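You operate a simulated robot arm through the tools that you are given. There is no shell and no other tool.

Carry out the task below with a simulated robot arm. There is one attempt and no reset: what you move stays moved.

JOB
Top the box on the grey disc up to 30 pegs.
Fine: a layer is 10 pegs; count dial to what the box lacks, counter slider at Half, drop them under the chute; spill none; disc out again.

The check looks at the end state, three seconds after you hand in, the way a careful person would. Anything else that was tipped, shoved, dropped, spilled or broken makes it a failure.

ROBOT AND FRAMES
A 6-joint arm with a three-finger gripper, fixed in place. Base frame: the origin is at the foot of the arm, x ahead of it, y to its left, z up; the work surface is at about z = 800. Readings come in mm, degrees, newtons and seconds.
Its first joint turns from -166.0 to 166.0 degrees. Payload 4.89 kg.
Tool frame: the origin (TCP) lies between the finger pads and is the grasp point; the fingertips stand 30 mm ahead of it; z points along the fingers, y is the line along which they close. Largest opening 164 mm; the body of the gripper starts 125 mm behind the TCP.
Orientation is that of the tool frame in the base frame, as a unit quaternion [w, x, y, z]. With the fingers straight down and closing along the base's y, the tool's x points along the base's -x, its y along +y and its z along -z.

CONTROLS
- The arm moves only by the tool servo_tool. Its argument "motion" is a list of rows, each a list of 3 entries, a list of its own where there are three numbers: the shift along the tool's x, y, z in mm, then the turn, a rotation vector about the tool's x, y, z in degrees, then the closure in counts, from 0 (fully open) to 255 (shut). In form: [[[dx, dy, dz], [rx, ry, rz], claw], ...]. A call has 1 to 20 rows; each row shifts and turns the commanded pose from where the row before left it, along the tool's axes as they then stand. Each row takes 0.2 s and may step no farther than 50 mm and 8.6 degrees from the row before; otherwise, or with a gripper value out of range, the whole call is refused. A pose out of reach is approached as far as the arm can. The call stops where the force on the tool passes 50 N (or 10 N more than at its start, if that is more) or the arm is blocked; 0.2 s more then pass. The fingers move at their own pace (about 108 mm/s each) and stop on an object; they squeeze with about 30 N. The grip force told is the motor's: it shows also when the fingers shut on nothing. Time passes only in rows, and 0.2 s behind the last, so rows that do not move let the fingers close. It gives the time, the measured TCP pose, the force on the tool (base axes), the opening and the grip force at its end, in the units of the frame above (readings bear some noise), with the torque about the TCP (base axes, N m) and any sound that the robot's microphone picked up.
- Cameras (640 x 400 px; columns grow to the right, rows downward): "scene" is fixed at [389.9, -501.8, 1384.8]; the picture's right is [-0.96, 0.28, 0.00], its down [0.22, 0.77, -0.60] and it looks along [-0.17, -0.58, -0.80] (base axes); focal length 357 px, centre (320, 200). "wrist" rides on the gripper at [76, -2, -152] in the tool frame; the picture's right is [0.02, 1.00, 0.00], its down [-0.88, 0.02, -0.47] and it looks along [-0.47, 0.01, 0.88] (tool axes); focal length 247 px, centre (320, 200). There is no depth. A picture from a camera that has moved, and an enlarged one, comes with that camera's place and axes in the base frame and with its lens. The place of the scene camera against the robot may be out by one fixed shift of up to 12 mm in any direction.
- snapshot(camera): a new picture of that camera. No time passes.
- lift_body(by): slides the trunk up (or, below 0, down) by that many mm; the arm rides with it, the base frame stays. It gives what a move gives, with no picture.
- enlarge(camera, box): a new picture of the part [left, top, right, bottom] of that camera's present view, enlarged. No time passes.
- hand_in(): hands the job in; it is judged then, once.

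Nothing tells you positions but the pictures and the camera data. Unless the task says otherwise, let go and move clear before handing in.

The tools are called after "Emit:" by a JSON object that holds its "method" and its "body". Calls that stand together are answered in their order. servo_tool: Moves the arm, as the interface text tells. Its arguments: {"type":"object","properties":{"motion":{"type":"array","items":{"type":"array"}}},"required":["motion"]} The other tools are called the same way: lift_body (by) slides the trunk up or down; snapshot (camera) takes a picture; enlarge (camera, box) takes an enlarged picture of a part of a camera's view; hand_in () hands the job in.

At the start:

```text
t: 0.0
tool_pos: [113.7, -692.7, 1088.9]
ee_rot: [0.001, 0.0, 1.0, 0.0]
force: [-0.2, 0.2, -0.3]
moment: [0.02, 0.02, 0.01]
gripper_width: 163.9
grip_force: 0.0
trunk travel left (down, up): [-175.0, 215.0]
```

scene: 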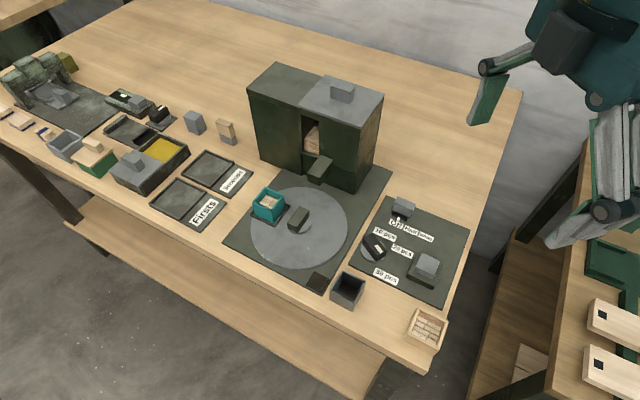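
wrist: 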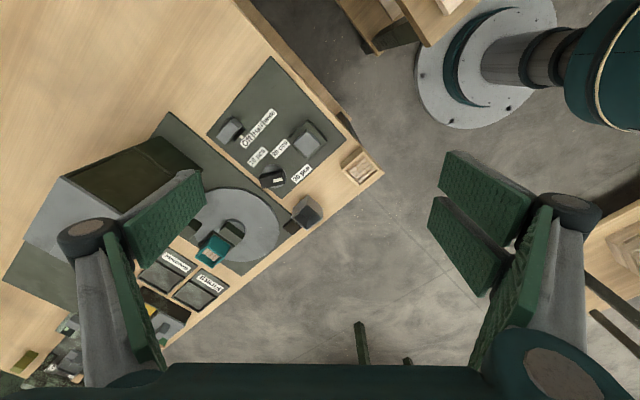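

I see a bench with a cabinet (chute), a grey disc carrying a teal box, and a control panel with a dial and slider to its right. First I will look closer at each part before moving.

Emit:
{"method": "enlarge", "body": {"camera": "scene", "box": [220, 160, 380, 300]}}

Emit:
{"method": "enlarge", "body": {"camera": "scene", "box": [340, 180, 480, 310]}}

Emit:
{"method": "enlarge", "body": {"camera": "scene", "box": [235, 50, 395, 200]}}

Emit:
{"method": "enlarge", "body": {"camera": "scene", "box": [0, 40, 260, 230]}}

Emit:
{"method": "enlarge", "body": {"camera": "scene", "box": [320, 250, 460, 380]}}

```text
2.86 times, centred on (300, 230) of scene
camera zoom: at [389.9, -501.8, 1384.8], right [-0.96, 0.28, 0.0], down [0.22, 0.77, -0.6], along [-0.17, -0.58, -0.8], focal length 1021 px, centre (377, 114)
```

zoom: 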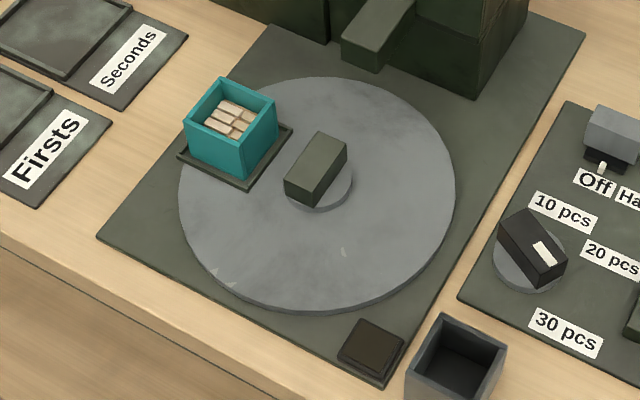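

```text
3.08 times, centred on (410, 245) of scene
camera zoom: at [389.9, -501.8, 1384.8], right [-0.96, 0.28, 0.0], down [0.22, 0.77, -0.6], along [-0.17, -0.58, -0.8], focal length 1099 px, centre (43, 62)
```

zoom: 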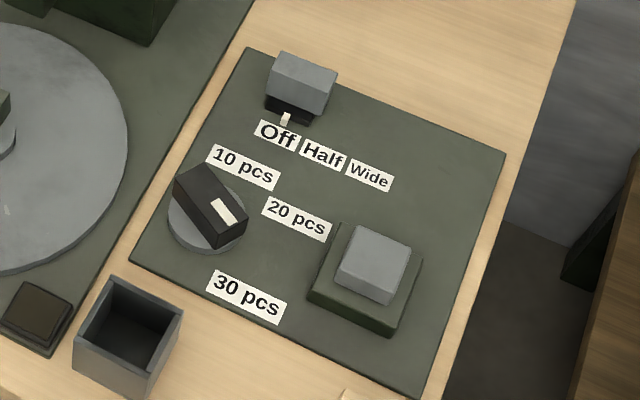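

```text
2.67 times, centred on (315, 125) of scene
camera zoom: at [389.9, -501.8, 1384.8], right [-0.96, 0.28, 0.0], down [0.22, 0.77, -0.6], along [-0.17, -0.58, -0.8], focal length 953 px, centre (333, 400)
```

zoom: 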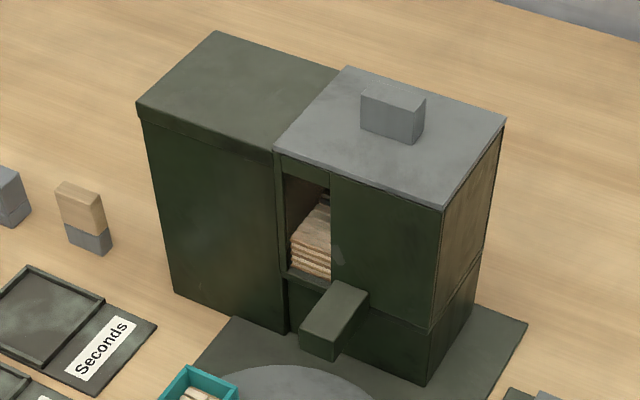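

```text
2.11 times, centred on (130, 135) of scene
camera zoom: at [389.9, -501.8, 1384.8], right [-0.96, 0.28, 0.0], down [0.22, 0.77, -0.6], along [-0.17, -0.58, -0.8], focal length 752 px, centre (720, 337)
```

zoom: 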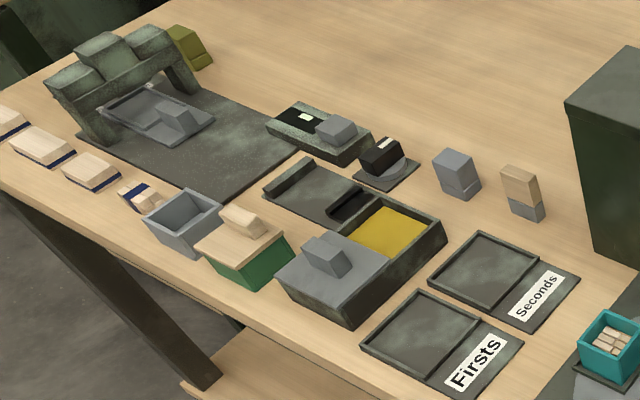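

```text
3.08 times, centred on (390, 315) of scene
camera zoom: at [389.9, -501.8, 1384.8], right [-0.96, 0.28, 0.0], down [0.22, 0.77, -0.6], along [-0.17, -0.58, -0.8], focal length 1099 px, centre (105, -154)
```

zoom: 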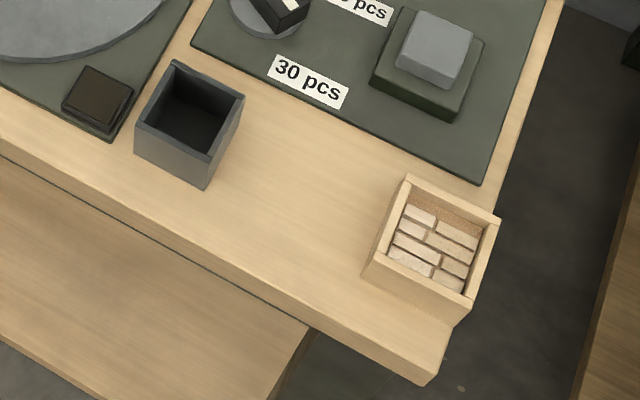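

The disc hub seems to be near (330,-870) and the dial near (215,-780), going by both cameras. I'll zoom in the wrist view before moving over the area.

Emit:
{"method": "enlarge", "body": {"camera": "wrist", "box": [130, 160, 330, 310]}}

Emit:
{"method": "enlarge", "body": {"camera": "wrist", "box": [200, 50, 400, 200]}}

Emit:
{"method": "enlarge", "body": {"camera": "scene", "box": [240, 175, 300, 230]}}

Emit:
{"method": "enlarge", "body": {"camera": "scene", "box": [360, 190, 450, 260]}}

```text
2.67 times, centred on (230, 235) of wrist
camera zoom: at [36.2, -694.8, 1239.0], right [-0.02, 1.0, 0.0], down [0.88, 0.02, 0.47], along [0.47, 0.01, -0.88], focal length 659 px, centre (560, 107)
```

zoom: 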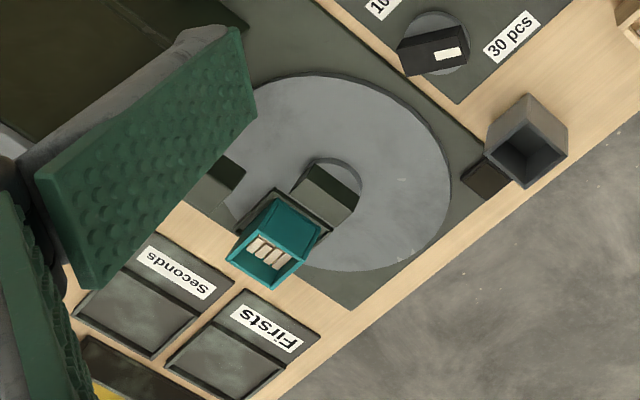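

```text
2.67 times, centred on (300, 125) of wrist
camera zoom: at [36.2, -694.8, 1239.0], right [-0.02, 1.0, 0.0], down [0.88, 0.02, 0.47], along [0.47, 0.01, -0.88], focal length 659 px, centre (373, 400)
```

zoom: 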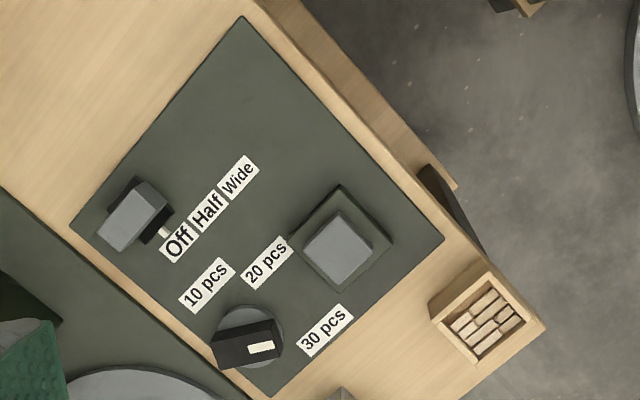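

```text
7.27 times, centred on (270, 202) of scene
camera zoom: at [389.9, -501.8, 1384.8], right [-0.96, 0.28, 0.0], down [0.22, 0.77, -0.6], along [-0.17, -0.58, -0.8], focal length 2598 px, centre (684, 182)
```

zoom: 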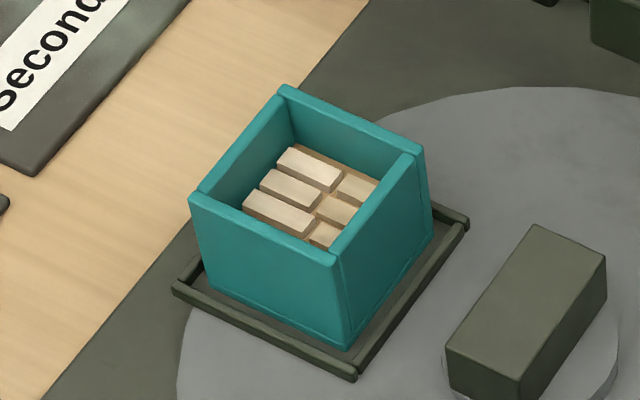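

```text
5.71 times, centred on (405, 225) of scene
camera zoom: at [389.9, -501.8, 1384.8], right [-0.96, 0.28, 0.0], down [0.22, 0.77, -0.6], along [-0.17, -0.58, -0.8], focal length 2042 px, centre (-166, 57)
```

zoom: 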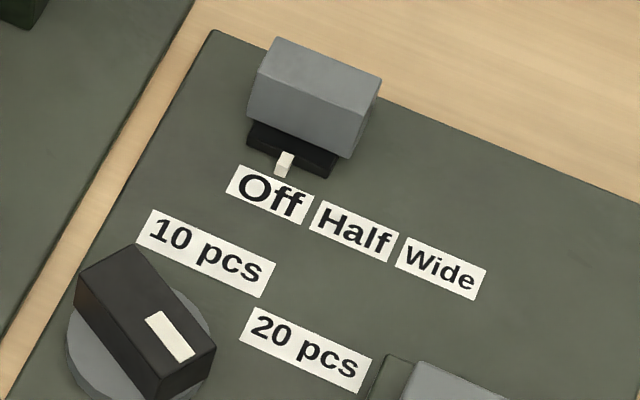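

The box sits beyond the disc hub, its inside part-filled, and the dial direction isn't clear from here. I'll move the wrist camera over the box for a closer look from above, staying above the cabinet height (about z 973).

Emit:
{"method": "servo_tool", "body": {"motion": [[[-23, -36, 5], [0, 0, 0], 0], [[-23, -36, 5], [0, 0, 0], 0], [[-23, -36, 5], [0, 0, 0], 0], [[-23, -36, 5], [0, 0, 0], 0], [[-23, -36, 5], [0, 0, 0], 0], [[-22, -35, 4], [0, 0, 0], 0]]}}

Emit:
{"method": "snapshot", "body": {"camera": "wrist"}}

Emit:
{"method": "snapshot", "body": {"camera": "scene"}}

```text
t: 1.4
tool_pos: [250.8, -906.7, 1059.2]
ee_rot: [0.0, -0.001, 1.0, 0.0]
force: [-1.6, 0.6, 0.9]
moment: [-0.18, -0.13, 0.01]
gripper_width: 164.0
grip_force: 0.0
trunk travel left (down, up): [-175.0, 215.0]
```

```text
taken
camera wrist: at [173.7, -908.4, 1210.8], right [-0.02, 1.0, 0.0], down [0.88, 0.02, 0.47], along [0.47, 0.01, -0.88], focal length 247 px, centre (320, 200)
```

wrist: 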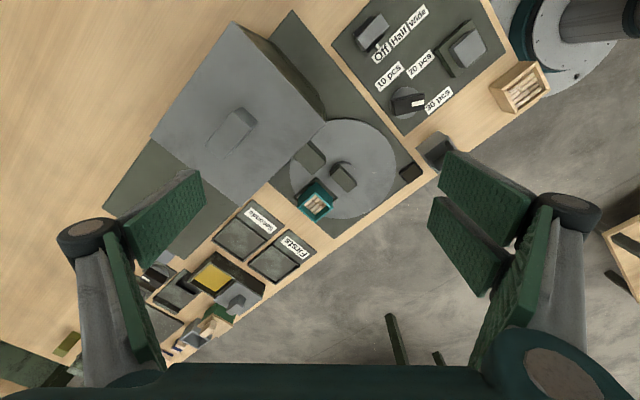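

```text
taken
```

scene: 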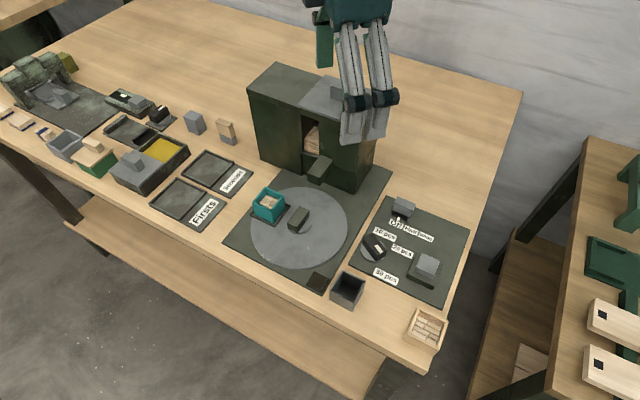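

The wrist camera now looks down on the disc, panel and box. I'll enlarge the key parts.

Emit:
{"method": "enlarge", "body": {"camera": "wrist", "box": [260, 110, 420, 225]}}

Emit:
{"method": "enlarge", "body": {"camera": "wrist", "box": [290, 170, 350, 225]}}

Emit:
{"method": "enlarge", "body": {"camera": "wrist", "box": [330, 0, 490, 120]}}

Emit:
{"method": "enlarge", "body": {"camera": "wrist", "box": [370, 60, 460, 130]}}

```text
3.48 times, centred on (340, 168) of wrist
camera zoom: at [173.7, -908.4, 1210.8], right [-0.02, 1.0, 0.0], down [0.88, 0.02, 0.47], along [0.47, 0.01, -0.88], focal length 859 px, centre (250, 313)
```

zoom: 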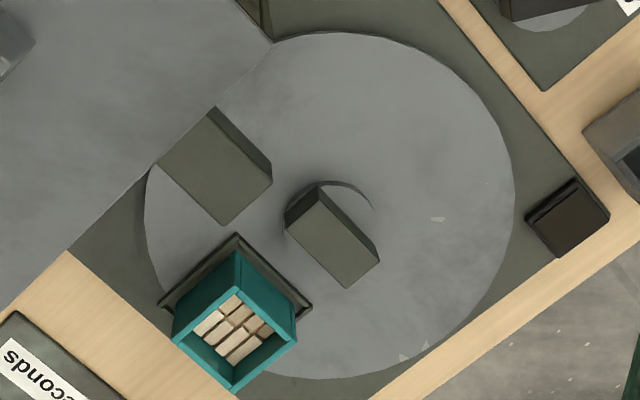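

```text
7.27 times, centred on (320, 198) of wrist
camera zoom: at [173.7, -908.4, 1210.8], right [-0.02, 1.0, 0.0], down [0.88, 0.02, 0.47], along [0.47, 0.01, -0.88], focal length 1796 px, centre (320, 218)
```

zoom: 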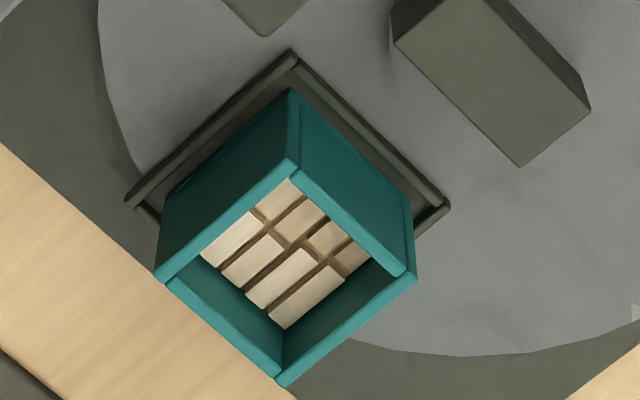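

```text
3.33 times, centred on (410, 60) of wrist
camera zoom: at [173.7, -908.4, 1210.8], right [-0.02, 1.0, 0.0], down [0.88, 0.02, 0.47], along [0.47, 0.01, -0.88], focal length 823 px, centre (20, 667)
```

zoom: 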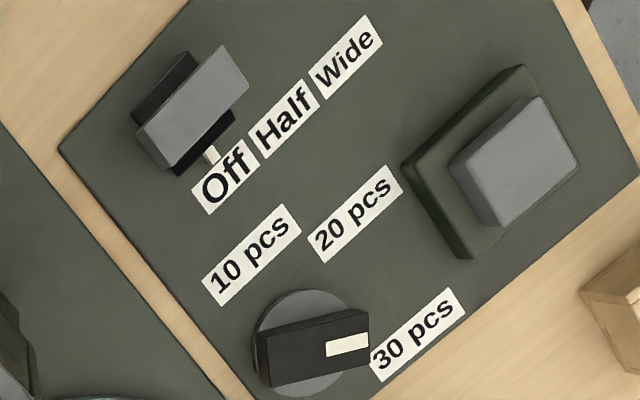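

```text
5.71 times, centred on (415, 95) of wrist
camera zoom: at [173.7, -908.4, 1210.8], right [-0.02, 1.0, 0.0], down [0.88, 0.02, 0.47], along [0.47, 0.01, -0.88], focal length 1411 px, centre (-223, 800)
```

zoom: 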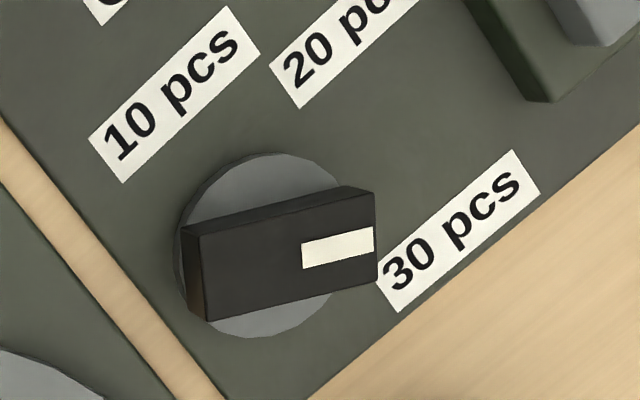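

The dial points at 30, the slider tick stands at Off, and the box shows a top layer of 2 x 5 pegs well below the rim. I need peg thickness and depth, so I'll look closer at the stack in the hopper, the box and the sample box.

Emit:
{"method": "enlarge", "body": {"camera": "scene", "box": [296, 110, 340, 190]}}

Emit:
{"method": "enlarge", "body": {"camera": "scene", "box": [252, 183, 290, 225]}}

Emit:
{"method": "enlarge", "body": {"camera": "scene", "box": [400, 300, 455, 355]}}

Emit:
{"method": "enlarge", "body": {"camera": "wrist", "box": [300, 175, 335, 225]}}

```text
5.00 times, centred on (318, 150) of scene
camera zoom: at [389.9, -501.8, 1384.8], right [-0.96, 0.28, 0.0], down [0.22, 0.77, -0.6], along [-0.17, -0.58, -0.8], focal length 1786 px, centre (330, 450)
```

zoom: 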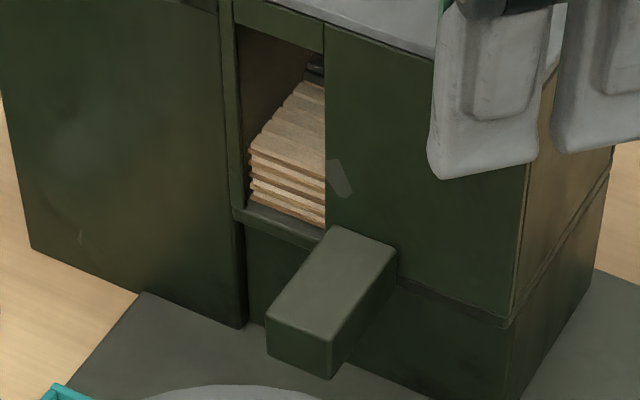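

```text
9.52 times, centred on (271, 204) of scene
camera zoom: at [389.9, -501.8, 1384.8], right [-0.96, 0.28, 0.0], down [0.22, 0.77, -0.6], along [-0.17, -0.58, -0.8], focal length 3402 px, centre (787, 162)
```

zoom: 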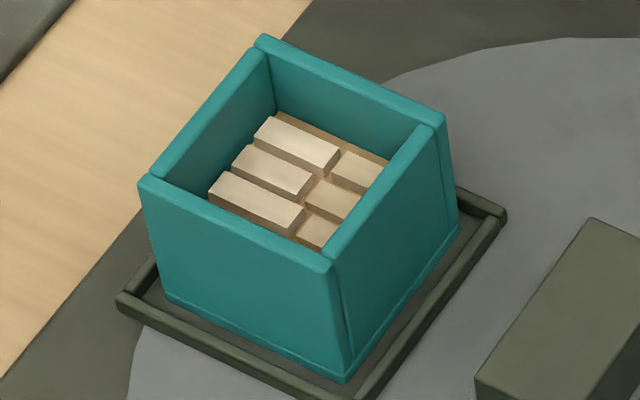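

```text
7.27 times, centred on (428, 328) of scene
camera zoom: at [389.9, -501.8, 1384.8], right [-0.96, 0.28, 0.0], down [0.22, 0.77, -0.6], along [-0.17, -0.58, -0.8], focal length 2598 px, centre (-462, -727)
```

zoom: 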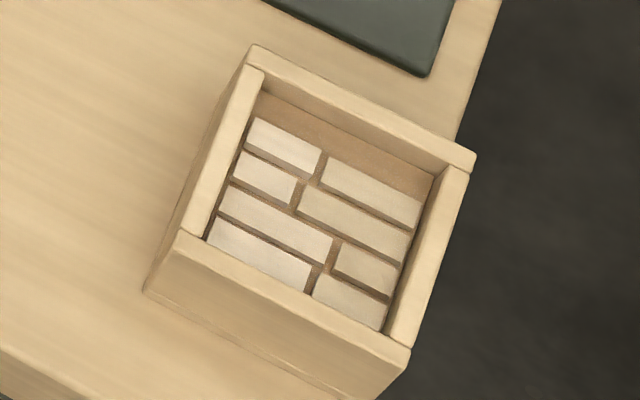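

```text
8.00 times, centred on (318, 200) of wrist
camera zoom: at [173.7, -908.4, 1210.8], right [-0.02, 1.0, 0.0], down [0.88, 0.02, 0.47], along [0.47, 0.01, -0.88], focal length 1976 px, centre (340, 200)
```

zoom: 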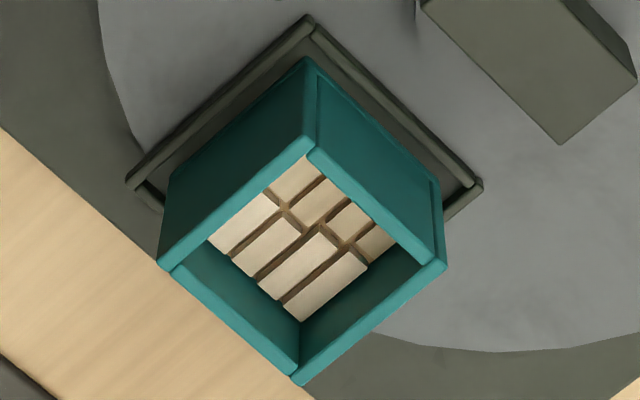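

The pegs stand at roughly half the box depth, suggesting two layers (20), but I want a closer measurement. I'll lower the wrist camera nearer the box, keeping clear of the cabinet.

Emit:
{"method": "servo_tool", "body": {"motion": [[[-27, -1, 33], [0, 0, 0], 0], [[-27, -1, 33], [0, 0, 0], 0], [[-26, -2, 33], [0, 0, 0], 0]]}}

Emit:
{"method": "snapshot", "body": {"camera": "wrist"}}

Emit:
{"method": "enlarge", "body": {"camera": "wrist", "box": [270, 140, 370, 220]}}

Emit:
{"method": "snapshot", "body": {"camera": "scene"}}

```text
t: 2.0
tool_pos: [298.7, -912.6, 999.9]
ee_rot: [-0.002, 0.002, 1.0, -0.005]
force: [-1.1, -2.3, 10.1]
moment: [-0.89, 0.12, -0.08]
gripper_width: 165.1
grip_force: 0.6
trunk travel left (down, up): [-175.0, 215.0]
stopped in row 3: the force on the tool passed its limit at 86 N (the readings are from after the stop); the commanded pose is now the measured one
```

```text
taken
camera wrist: at [222.0, -913.3, 1150.5], right [-0.02, 1.0, -0.01], down [0.88, 0.02, 0.47], along [0.47, 0.0, -0.88], focal length 247 px, centre (320, 200)
```

wrist: 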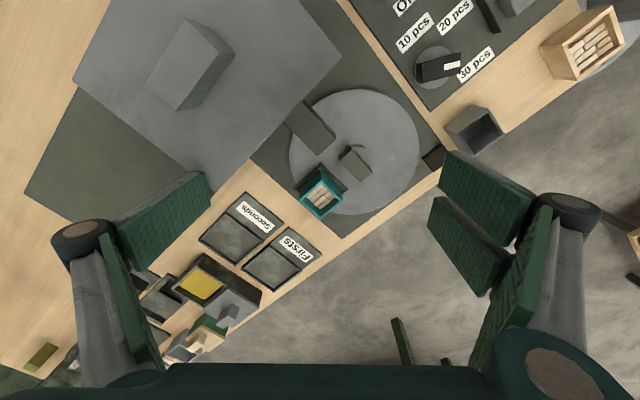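

```text
5.00 times, centred on (320, 180) of wrist
camera zoom: at [222.0, -913.3, 1150.5], right [-0.02, 1.0, -0.01], down [0.88, 0.02, 0.47], along [0.47, 0.0, -0.88], focal length 1235 px, centre (320, 300)
```

zoom: 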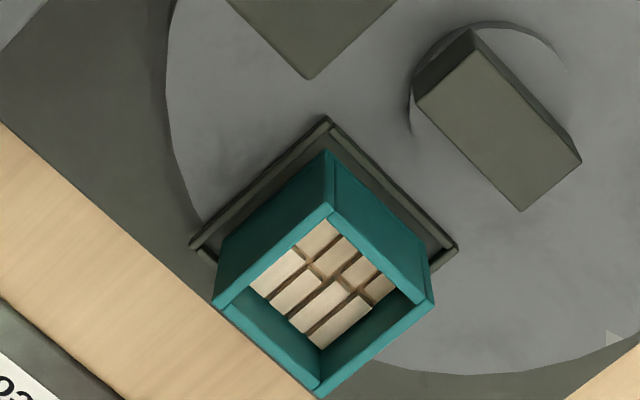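

```text
taken
```

scene: 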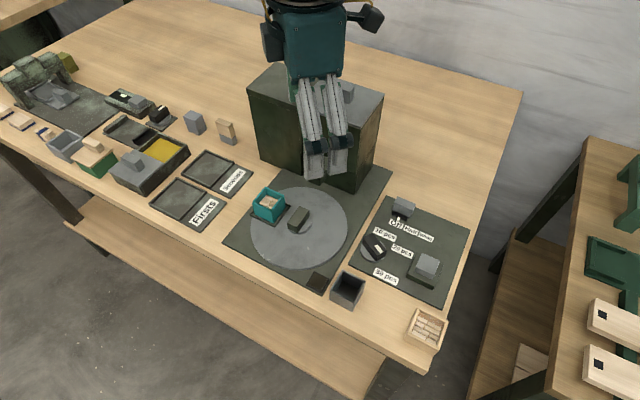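

The force stop suggests the far finger touched the cabinet's top edge; the cabinet's height is slightly more than I figured. I'll lift straight up and check that nothing has moved.

Emit:
{"method": "servo_tool", "body": {"motion": [[[0, 0, -20], [0, 0, 0], 0], [[0, 0, -40], [0, 0, 0], 0], [[20, 30, -20], [0, 0, 0], 0], [[20, 40, 0], [0, 0, 0], 0], [[20, 40, 0], [0, 0, 0], 0]]}}

Emit:
{"method": "snapshot", "body": {"camera": "wrist"}}

Emit:
{"method": "snapshot", "body": {"camera": "scene"}}

Emit:
{"method": "enlarge", "body": {"camera": "scene", "box": [235, 50, 395, 200]}}

```text
t: 3.2
tool_pos: [240.5, -801.7, 1076.8]
ee_rot: [-0.002, 0.002, 1.0, -0.003]
force: [1.3, -0.7, -0.1]
moment: [0.19, 0.09, -0.01]
gripper_width: 164.1
grip_force: 0.1
trunk travel left (down, up): [-175.0, 215.0]
```

```text
taken
camera wrist: at [164.1, -802.2, 1228.4], right [-0.02, 1.0, -0.01], down [0.88, 0.02, 0.47], along [0.47, 0.0, -0.88], focal length 247 px, centre (320, 200)
```

wrist: 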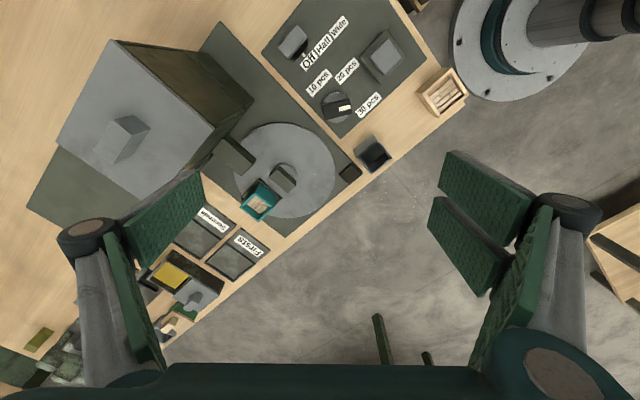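

```text
taken
```

scene: 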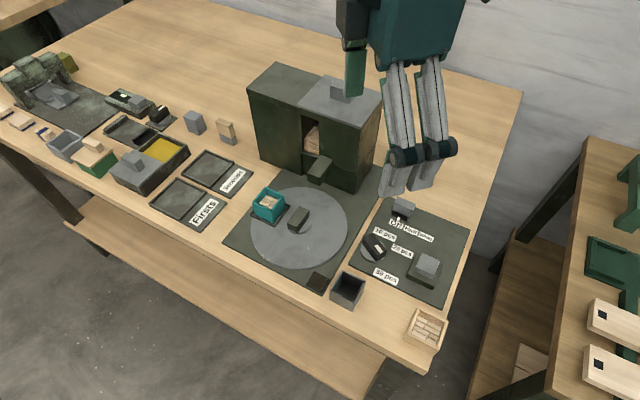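

```text
2.67 times, centred on (315, 125) of scene
camera zoom: at [389.9, -501.8, 1384.8], right [-0.96, 0.28, 0.0], down [0.22, 0.77, -0.6], along [-0.17, -0.58, -0.8], focal length 953 px, centre (333, 400)
```

zoom: 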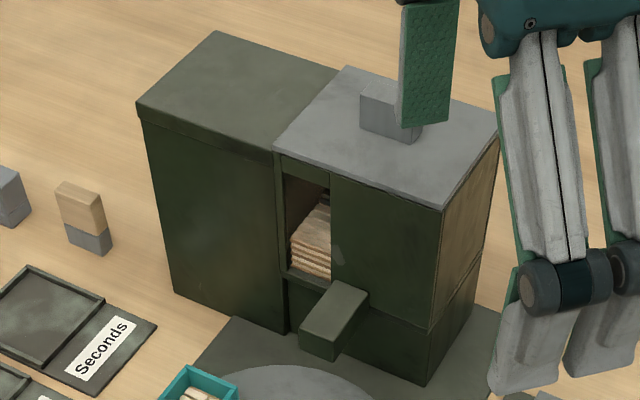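

Nothing shifted: cabinet, lid, box and disc look unchanged. Next I'll move over the control panel, well clear of the cabinet, for a close measurement of dial, slider and button.

Emit:
{"method": "servo_tool", "body": {"motion": [[[37, 3.5, 28], [0, 0, 0], 0], [[37, 3.5, 28], [0, 0, 0], 0], [[37, 3.5, 28], [0, 0, 0], 0], [[37, 3.5, 26], [0, 0, 0], 0], [[0, 0, 0], [0, 0, 0], 0]]}}

Emit:
{"method": "snapshot", "body": {"camera": "wrist"}}

Emit:
{"method": "enlarge", "body": {"camera": "wrist", "box": [200, 80, 440, 260]}}

Emit:
{"method": "enlarge", "body": {"camera": "wrist", "box": [150, 200, 350, 350]}}

```text
t: 4.4
tool_pos: [92.7, -787.9, 968.1]
ee_rot: [-0.002, 0.002, 1.0, -0.004]
force: [0.3, 0.1, 0.5]
moment: [0.01, 0.01, -0.04]
gripper_width: 164.2
grip_force: 0.0
trunk travel left (down, up): [-175.0, 215.0]
```

```text
taken
camera wrist: at [14.5, -788.9, 1118.6], right [-0.02, 1.0, -0.01], down [0.88, 0.02, 0.47], along [0.47, 0.0, -0.88], focal length 247 px, centre (320, 200)
```

wrist: 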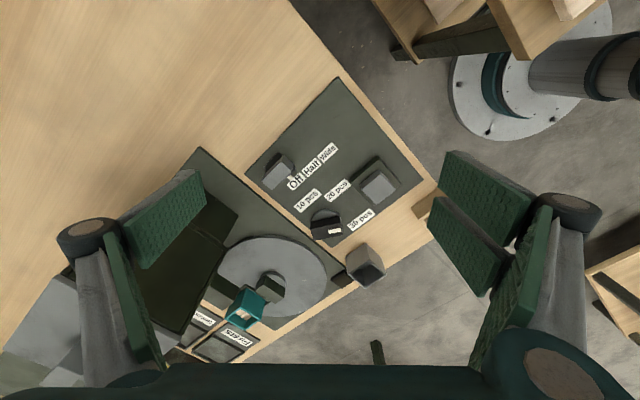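

```text
2.22 times, centred on (320, 170) of wrist
camera zoom: at [14.5, -788.9, 1118.6], right [-0.02, 1.0, -0.01], down [0.88, 0.02, 0.47], along [0.47, 0.0, -0.88], focal length 549 px, centre (320, 267)
```

zoom: 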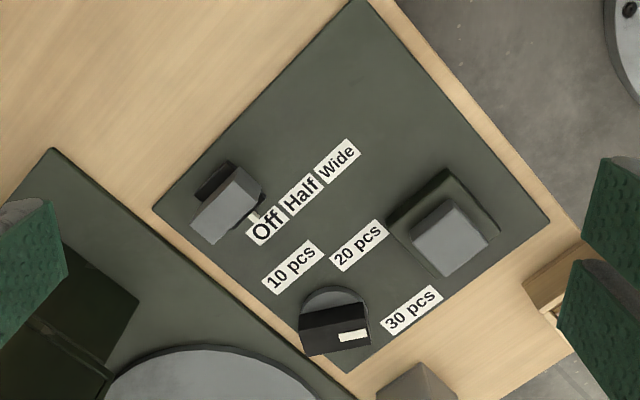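

```text
2.67 times, centred on (250, 275) of wrist
camera zoom: at [14.5, -788.9, 1118.6], right [-0.02, 1.0, -0.01], down [0.88, 0.02, 0.47], along [0.47, 0.0, -0.88], focal length 659 px, centre (507, 0)
```

zoom: 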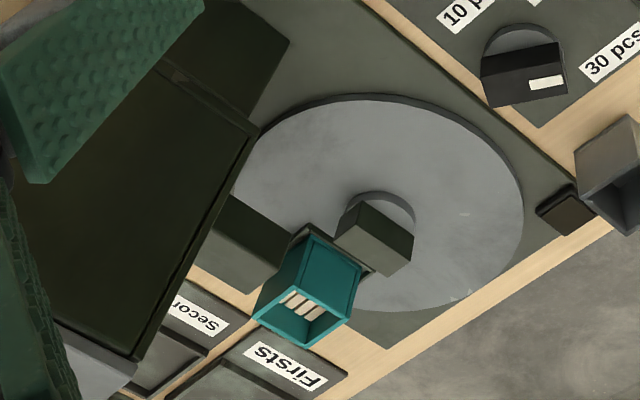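

The panel is clearly seen. I'll enlarge each control for measuring.

Emit:
{"method": "enlarge", "body": {"camera": "wrist", "box": [250, 140, 340, 200]}}

Emit:
{"method": "enlarge", "body": {"camera": "wrist", "box": [290, 185, 380, 245]}}

Emit:
{"method": "enlarge", "body": {"camera": "wrist", "box": [340, 145, 410, 215]}}

Emit:
{"method": "enlarge", "body": {"camera": "scene", "box": [385, 185, 435, 235]}}

Emit:
{"method": "enlarge", "body": {"camera": "scene", "box": [300, 115, 330, 160]}}

```text
6.67 times, centred on (295, 170) of wrist
camera zoom: at [14.5, -788.9, 1118.6], right [-0.02, 1.0, -0.01], down [0.88, 0.02, 0.47], along [0.47, 0.0, -0.88], focal length 1646 px, centre (487, 400)
```

zoom: 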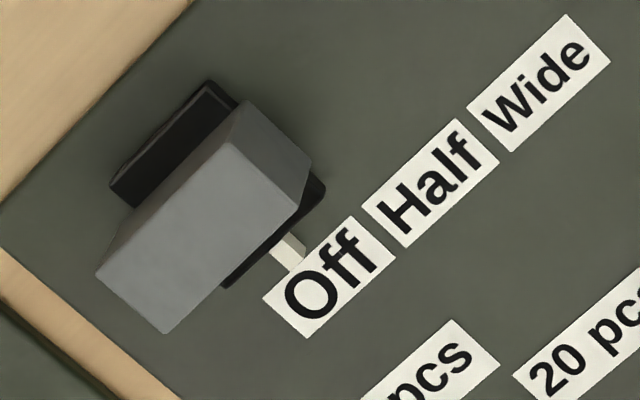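

```text
6.67 times, centred on (335, 215) of wrist
camera zoom: at [14.5, -788.9, 1118.6], right [-0.02, 1.0, -0.01], down [0.88, 0.02, 0.47], along [0.47, 0.0, -0.88], focal length 1646 px, centre (220, 100)
```

zoom: 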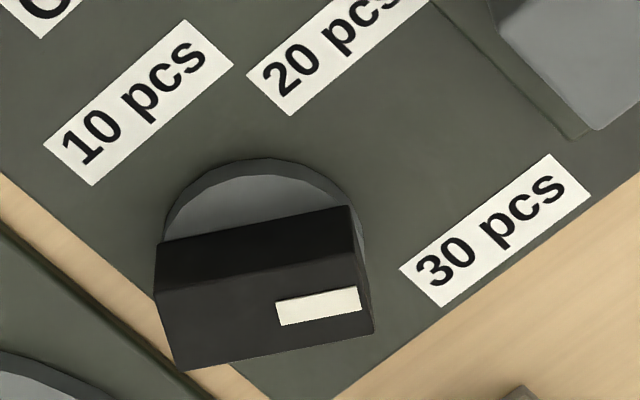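

```text
5.71 times, centred on (375, 180) of wrist
camera zoom: at [14.5, -788.9, 1118.6], right [-0.02, 1.0, -0.01], down [0.88, 0.02, 0.47], along [0.47, 0.0, -0.88], focal length 1411 px, centre (6, 314)
```

zoom: 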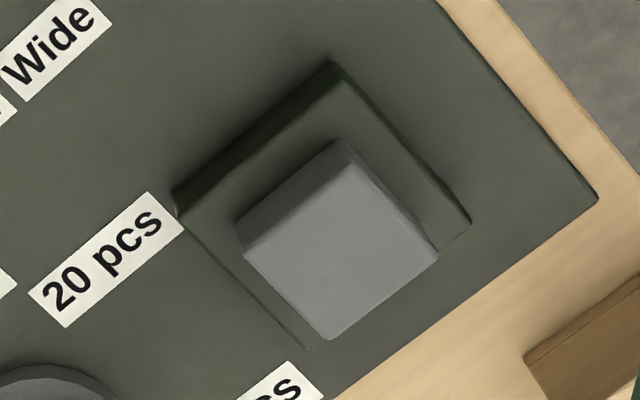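

```text
8.00 times, centred on (410, 210) of scene
camera zoom: at [389.9, -501.8, 1384.8], right [-0.96, 0.28, 0.0], down [0.22, 0.77, -0.6], along [-0.17, -0.58, -0.8], focal length 2858 px, centre (-400, 120)
```

zoom: 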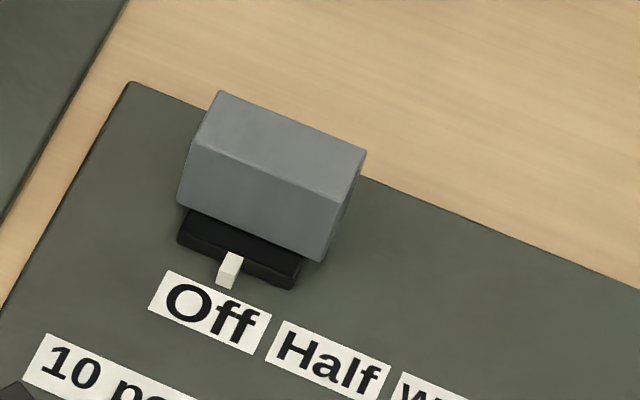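

```text
8.89 times, centred on (315, 138) of scene
camera zoom: at [389.9, -501.8, 1384.8], right [-0.96, 0.28, 0.0], down [0.22, 0.77, -0.6], along [-0.17, -0.58, -0.8], focal length 3176 px, centre (364, 756)
```

zoom: 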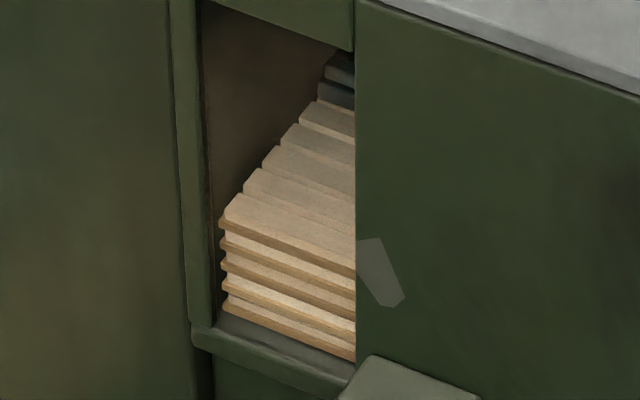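

Triangulating, I get the slider handle at about (132,-844, top 837), the dial at (219,-778, top 831) and the button at (147,-716, top 837). Next I'll turn the tool in line with the disc handle and hover over the hub to inspect the box more closely.

Emit:
{"method": "servo_tool", "body": {"motion": [[[0, 0, -13], [0, 0, 7.4], 0], [[0, 0, -13], [0, 0, 7.4], 0], [[0, 0, -13], [0, 0, 7.4], 0], [[0, 0, -13], [0, 0, 7.4], 0], [[0, 0, -13], [0, 0, 7.4], 40], [[0, 0, -10], [0, 0, 7.3], 84], [[-37.2, 17.7, 0], [0, 0, 0], 84], [[-37.2, 17.7, 0], [0, 0, 0], 84], [[-37.2, 17.7, 0], [0, 0, 0], 84], [[-37.2, 17.7, 0], [0, 0, 0], 84], [[-37.2, 17.7, 0], [0, 0, 0], 84], [[-37.2, 17.7, 0], [0, 0, 0], 84], [[0, 0, 0], [0, 0, 0], 84]]}}

Emit:
{"method": "snapshot", "body": {"camera": "wrist"}}

Emit:
{"method": "snapshot", "body": {"camera": "scene"}}

```text
t: 7.2
tool_pos: [325.3, -869.9, 1044.1]
ee_rot: [-0.001, 0.379, 0.925, -0.003]
force: [-0.3, -0.6, -0.1]
moment: [0.03, 0.06, 0.01]
gripper_width: 110.0
grip_force: 0.0
trunk travel left (down, up): [-175.0, 215.0]
```

```text
taken
camera wrist: at [269.1, -816.1, 1195.3], right [0.69, 0.73, -0.01], down [0.64, -0.6, 0.47], along [0.34, -0.33, -0.88], focal length 247 px, centre (320, 200)
```

wrist: 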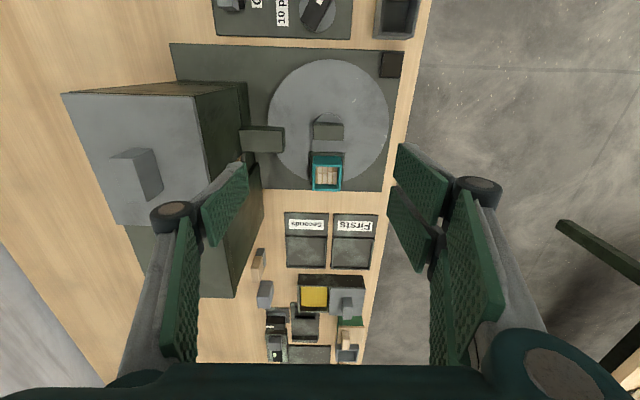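

```text
taken
```

scene: 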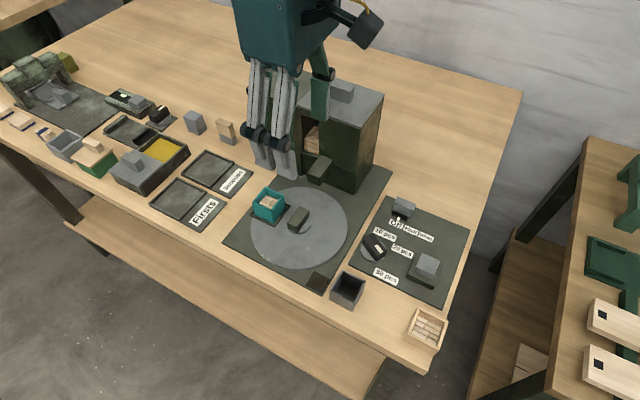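

The view is now square to the table and the hand is clear of the cabinet. I'll lower by 75 mm to look into the box and at the chute.

Emit:
{"method": "servo_tool", "body": {"motion": [[[0, 0, 25], [0, 0, 0], 84], [[0, 0, 25], [0, 0, 0], 84], [[0, 0, 25], [0, 0, 0], 84], [[0, 0, 0], [0, 0, 0], 84]]}}

Emit:
{"method": "snapshot", "body": {"camera": "wrist"}}

Emit:
{"method": "enlarge", "body": {"camera": "wrist", "box": [290, 120, 370, 200]}}

Emit:
{"method": "enlarge", "body": {"camera": "wrist", "box": [220, 20, 420, 200]}}

```text
t: 8.2
tool_pos: [324.2, -869.1, 969.8]
ee_rot: [0.0, 0.379, 0.925, -0.003]
force: [0.0, 0.1, -0.5]
moment: [0.07, 0.02, 0.03]
gripper_width: 109.9
grip_force: 0.1
trunk travel left (down, up): [-175.0, 215.0]
```

```text
taken
camera wrist: at [270.0, -815.7, 1120.1], right [0.69, 0.73, -0.01], down [0.64, -0.6, 0.47], along [0.34, -0.33, -0.88], focal length 247 px, centre (320, 200)
```

wrist: 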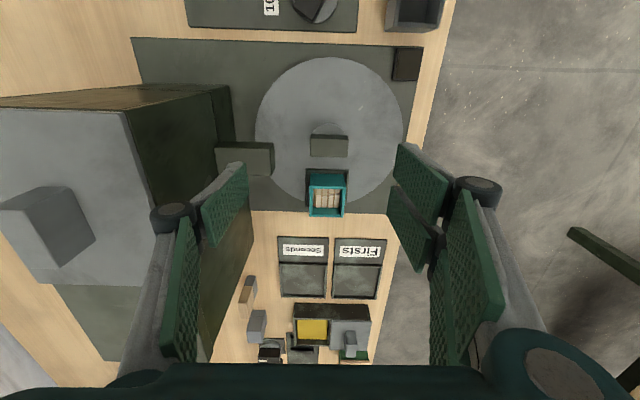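

```text
5.00 times, centred on (330, 160) of wrist
camera zoom: at [270.0, -815.7, 1120.1], right [0.69, 0.73, -0.01], down [0.64, -0.6, 0.47], along [0.34, -0.33, -0.88], focal length 1235 px, centre (270, 400)
```

zoom: 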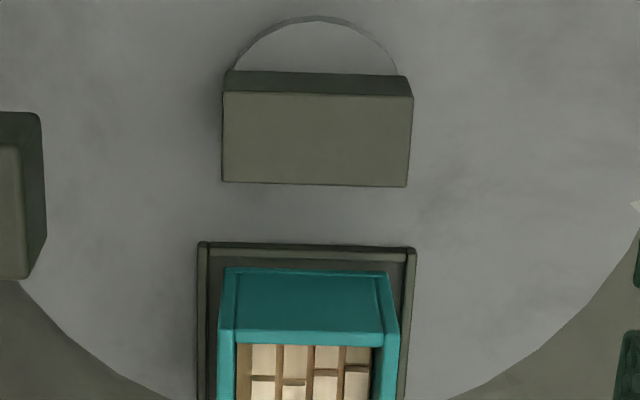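

```text
2.22 times, centred on (320, 110) of wrist
camera zoom: at [270.0, -815.7, 1120.1], right [0.69, 0.73, -0.01], down [0.64, -0.6, 0.47], along [0.34, -0.33, -0.88], focal length 549 px, centre (320, 400)
```

zoom: 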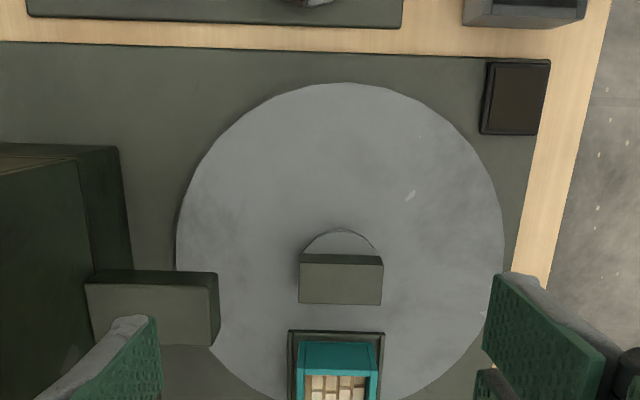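

I have a good square view of knob, tray and chute. One more zoom straight into the box.

Emit:
{"method": "enlarge", "body": {"camera": "wrist", "box": [300, 160, 356, 225]}}

Emit:
{"method": "enlarge", "body": {"camera": "wrist", "box": [200, 120, 300, 200]}}

Emit:
{"method": "enlarge", "body": {"camera": "scene", "box": [250, 150, 350, 235]}}

```text
6.15 times, centred on (328, 192) of wrist
camera zoom: at [270.0, -815.7, 1120.1], right [0.69, 0.73, -0.01], down [0.64, -0.6, 0.47], along [0.34, -0.33, -0.88], focal length 1520 px, centre (271, 246)
```

zoom: 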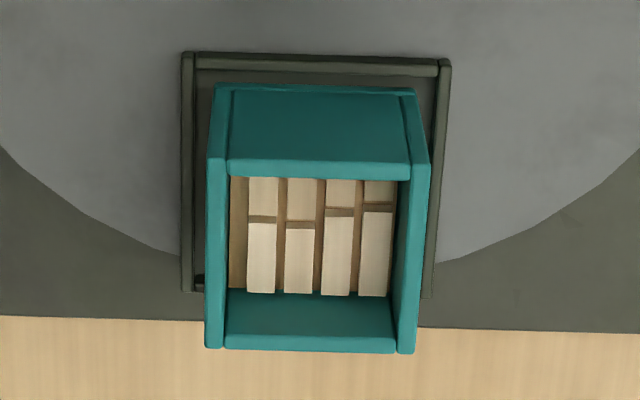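

```text
5.00 times, centred on (250, 160) of wrist
camera zoom: at [270.0, -815.7, 1120.1], right [0.69, 0.73, -0.01], down [0.64, -0.6, 0.47], along [0.34, -0.33, -0.88], focal length 1235 px, centre (670, 400)
```

zoom: 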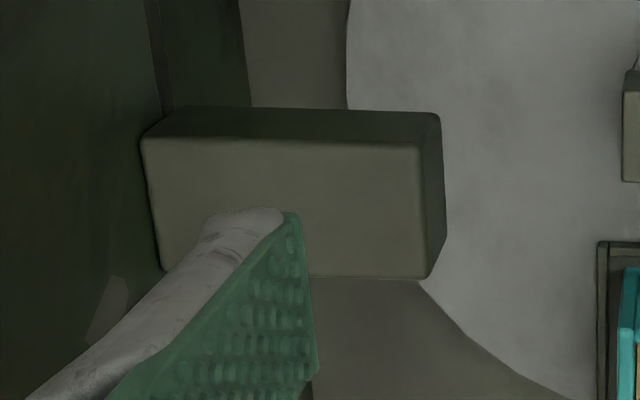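

```text
4.71 times, centred on (300, 192) of scene
camera zoom: at [389.9, -501.8, 1384.8], right [-0.96, 0.28, 0.0], down [0.22, 0.77, -0.6], along [-0.17, -0.58, -0.8], focal length 1681 px, centre (414, 235)
```

zoom: 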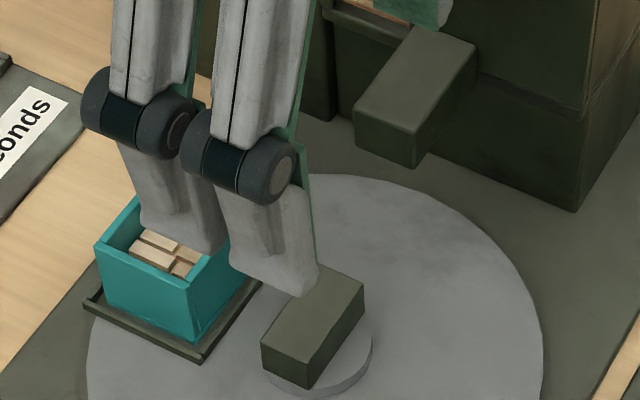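

The peg surface lies about 16 mm under the rim of a box about 35 mm deep, and pegs are about 8 mm thick. So the box holds two layers (20) and lacks 10. Next is the slider: I'll move over its handle with the hand square to it.

Emit:
{"method": "servo_tool", "body": {"motion": [[[39, 0, 0], [0, 0, 0], 120], [[39, 0, 0], [0, 0, 0], 160], [[39, 0, 0], [0, 0, 0], 187], [[38, 0, 0], [0, 0, 0], 187], [[0, -38.5, 0], [0, 0, 0], 187], [[0, -38.5, 0], [0, 0, 0], 187], [[0, -38.5, 0], [0, 0, 0], 187], [[0, 0, 0], [0, 0, 0], 187]]}}

Emit:
{"method": "snapshot", "body": {"camera": "wrist"}}

Emit:
{"method": "snapshot", "body": {"camera": "scene"}}

```text
t: 10.0
tool_pos: [132.9, -843.0, 967.4]
ee_rot: [-0.001, 0.379, 0.925, -0.005]
force: [0.6, -0.9, -0.2]
moment: [0.08, -0.01, 0.01]
gripper_width: 43.9
grip_force: 0.1
trunk travel left (down, up): [-175.0, 215.0]
```

```text
taken
camera wrist: at [78.1, -790.8, 1118.2], right [0.69, 0.73, -0.01], down [0.64, -0.6, 0.47], along [0.34, -0.33, -0.88], focal length 247 px, centre (320, 200)
```

wrist: 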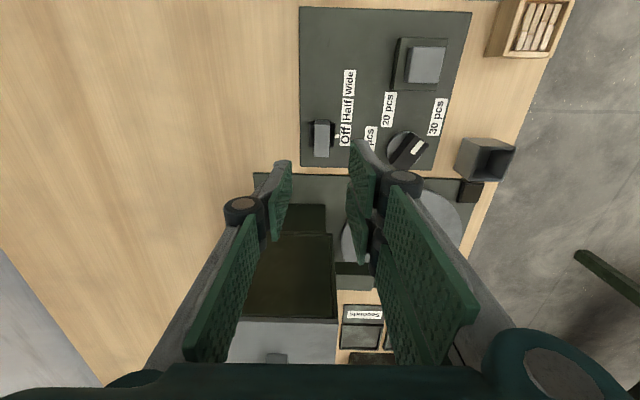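

```text
taken
```

scene: 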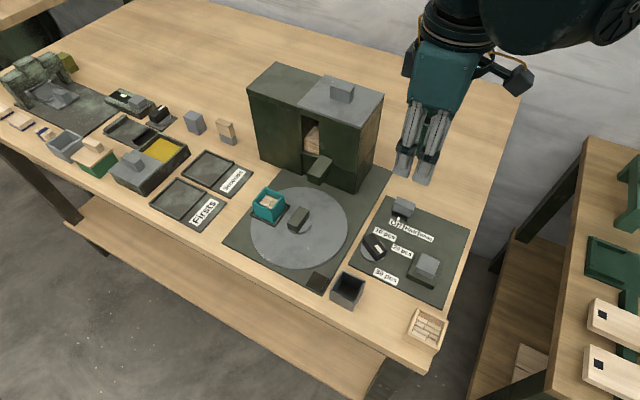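

The hand is over the slider at 967 height. I'll zoom to verify the lateral alignment before descending.

Emit:
{"method": "enlarge", "body": {"camera": "wrist", "box": [295, 110, 365, 170]}}

Emit:
{"method": "enlarge", "body": {"camera": "wrist", "box": [300, 60, 460, 180]}}

```text
6.67 times, centred on (330, 140) of wrist
camera zoom: at [78.1, -790.8, 1118.2], right [0.69, 0.73, -0.01], down [0.64, -0.6, 0.47], along [0.34, -0.33, -0.88], focal length 1646 px, centre (253, 600)
```

zoom: 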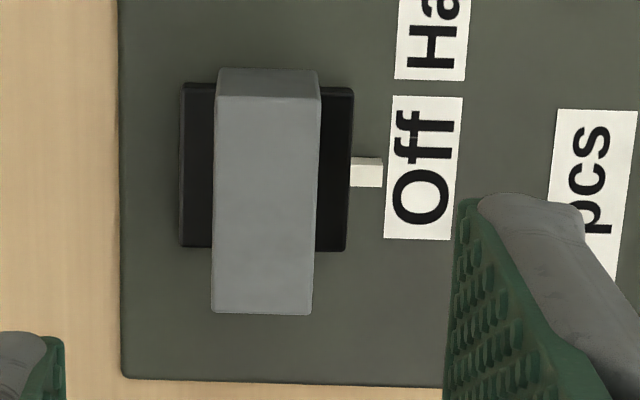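

```text
3.33 times, centred on (380, 120) of wrist
camera zoom: at [78.1, -790.8, 1118.2], right [0.69, 0.73, -0.01], down [0.64, -0.6, 0.47], along [0.34, -0.33, -0.88], focal length 823 px, centre (120, 467)
```

zoom: 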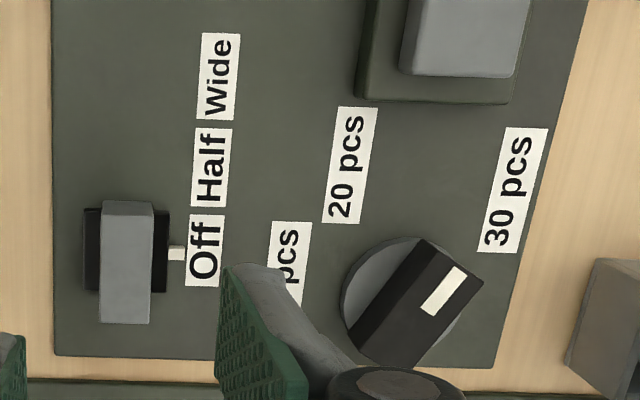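

The fingers straddle the handle with about 1–2 mm offset. I'll correct slightly and descend to put the fingertips beside the handle, then check.

Emit:
{"method": "servo_tool", "body": {"motion": [[[1, 1.5, 30], [0, 0, 0], 187], [[0, 0, 30], [0, 0, 0], 187], [[0, 0, 30], [0, 0, 0], 187], [[0, 0, 15], [0, 0, 0], 187], [[0, 0, 14], [0, 0, 0], 187], [[0, 0, 0], [0, 0, 0], 187]]}}

Emit:
{"method": "enlarge", "body": {"camera": "scene", "box": [365, 165, 455, 240]}}

Emit:
{"method": "snapshot", "body": {"camera": "wrist"}}

```text
t: 11.4
tool_pos: [132.3, -842.1, 851.0]
ee_rot: [-0.001, 0.378, 0.926, -0.004]
force: [-0.7, 0.4, -0.2]
moment: [0.04, 0.01, 0.02]
gripper_width: 44.0
grip_force: 0.2
trunk travel left (down, up): [-175.0, 215.0]
```

```text
5.33 times, centred on (410, 202) of scene
camera zoom: at [389.9, -501.8, 1384.8], right [-0.96, 0.28, 0.0], down [0.22, 0.77, -0.6], along [-0.17, -0.58, -0.8], focal length 1905 px, centre (-160, 187)
```

zoom: 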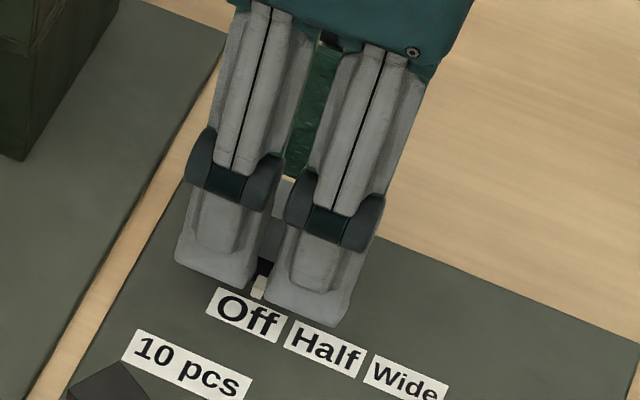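

```text
taken
camera wrist: at [77.6, -789.4, 1000.9], right [0.69, 0.73, -0.01], down [0.64, -0.6, 0.47], along [0.34, -0.33, -0.88], focal length 247 px, centre (320, 200)
```

wrist: 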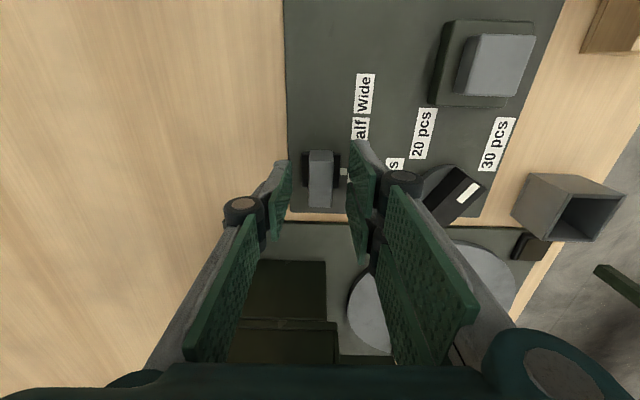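

The front pair of fingers and the rear finger straddle the handle, with the tick between them. I'll lower 5 mm more and close.

Emit:
{"method": "servo_tool", "body": {"motion": [[[0, 0, 5], [0, 0, 0], 187], [[0, 0, 0], [0, 0, 0], 210], [[0, 0, 0], [0, 0, 0], 235], [[0, 0, 0], [0, 0, 0], 255], [[0, 0, 0], [0, 0, 0], 255]]}}

Emit:
{"method": "enlarge", "body": {"camera": "scene", "box": [365, 165, 455, 240]}}

```text
t: 12.6
tool_pos: [132.4, -843.0, 844.5]
ee_rot: [0.0, 0.379, 0.926, -0.004]
force: [1.2, 0.5, -0.3]
moment: [0.04, -0.13, -0.66]
gripper_width: 17.7
grip_force: 45.0
trunk travel left (down, up): [-175.0, 215.0]
```

```text
5.33 times, centred on (410, 202) of scene
camera zoom: at [389.9, -501.8, 1384.8], right [-0.96, 0.28, 0.0], down [0.22, 0.77, -0.6], along [-0.17, -0.58, -0.8], focal length 1905 px, centre (-160, 187)
```

zoom: 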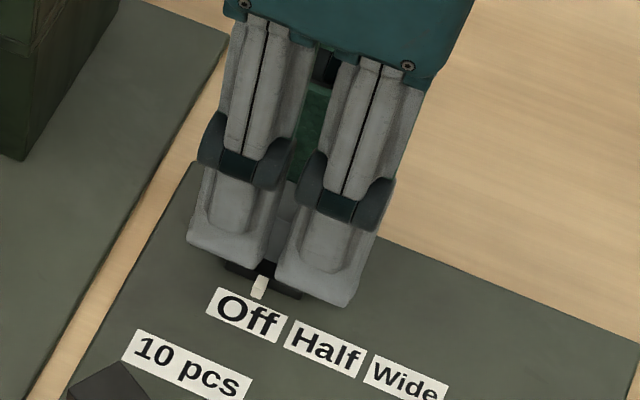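

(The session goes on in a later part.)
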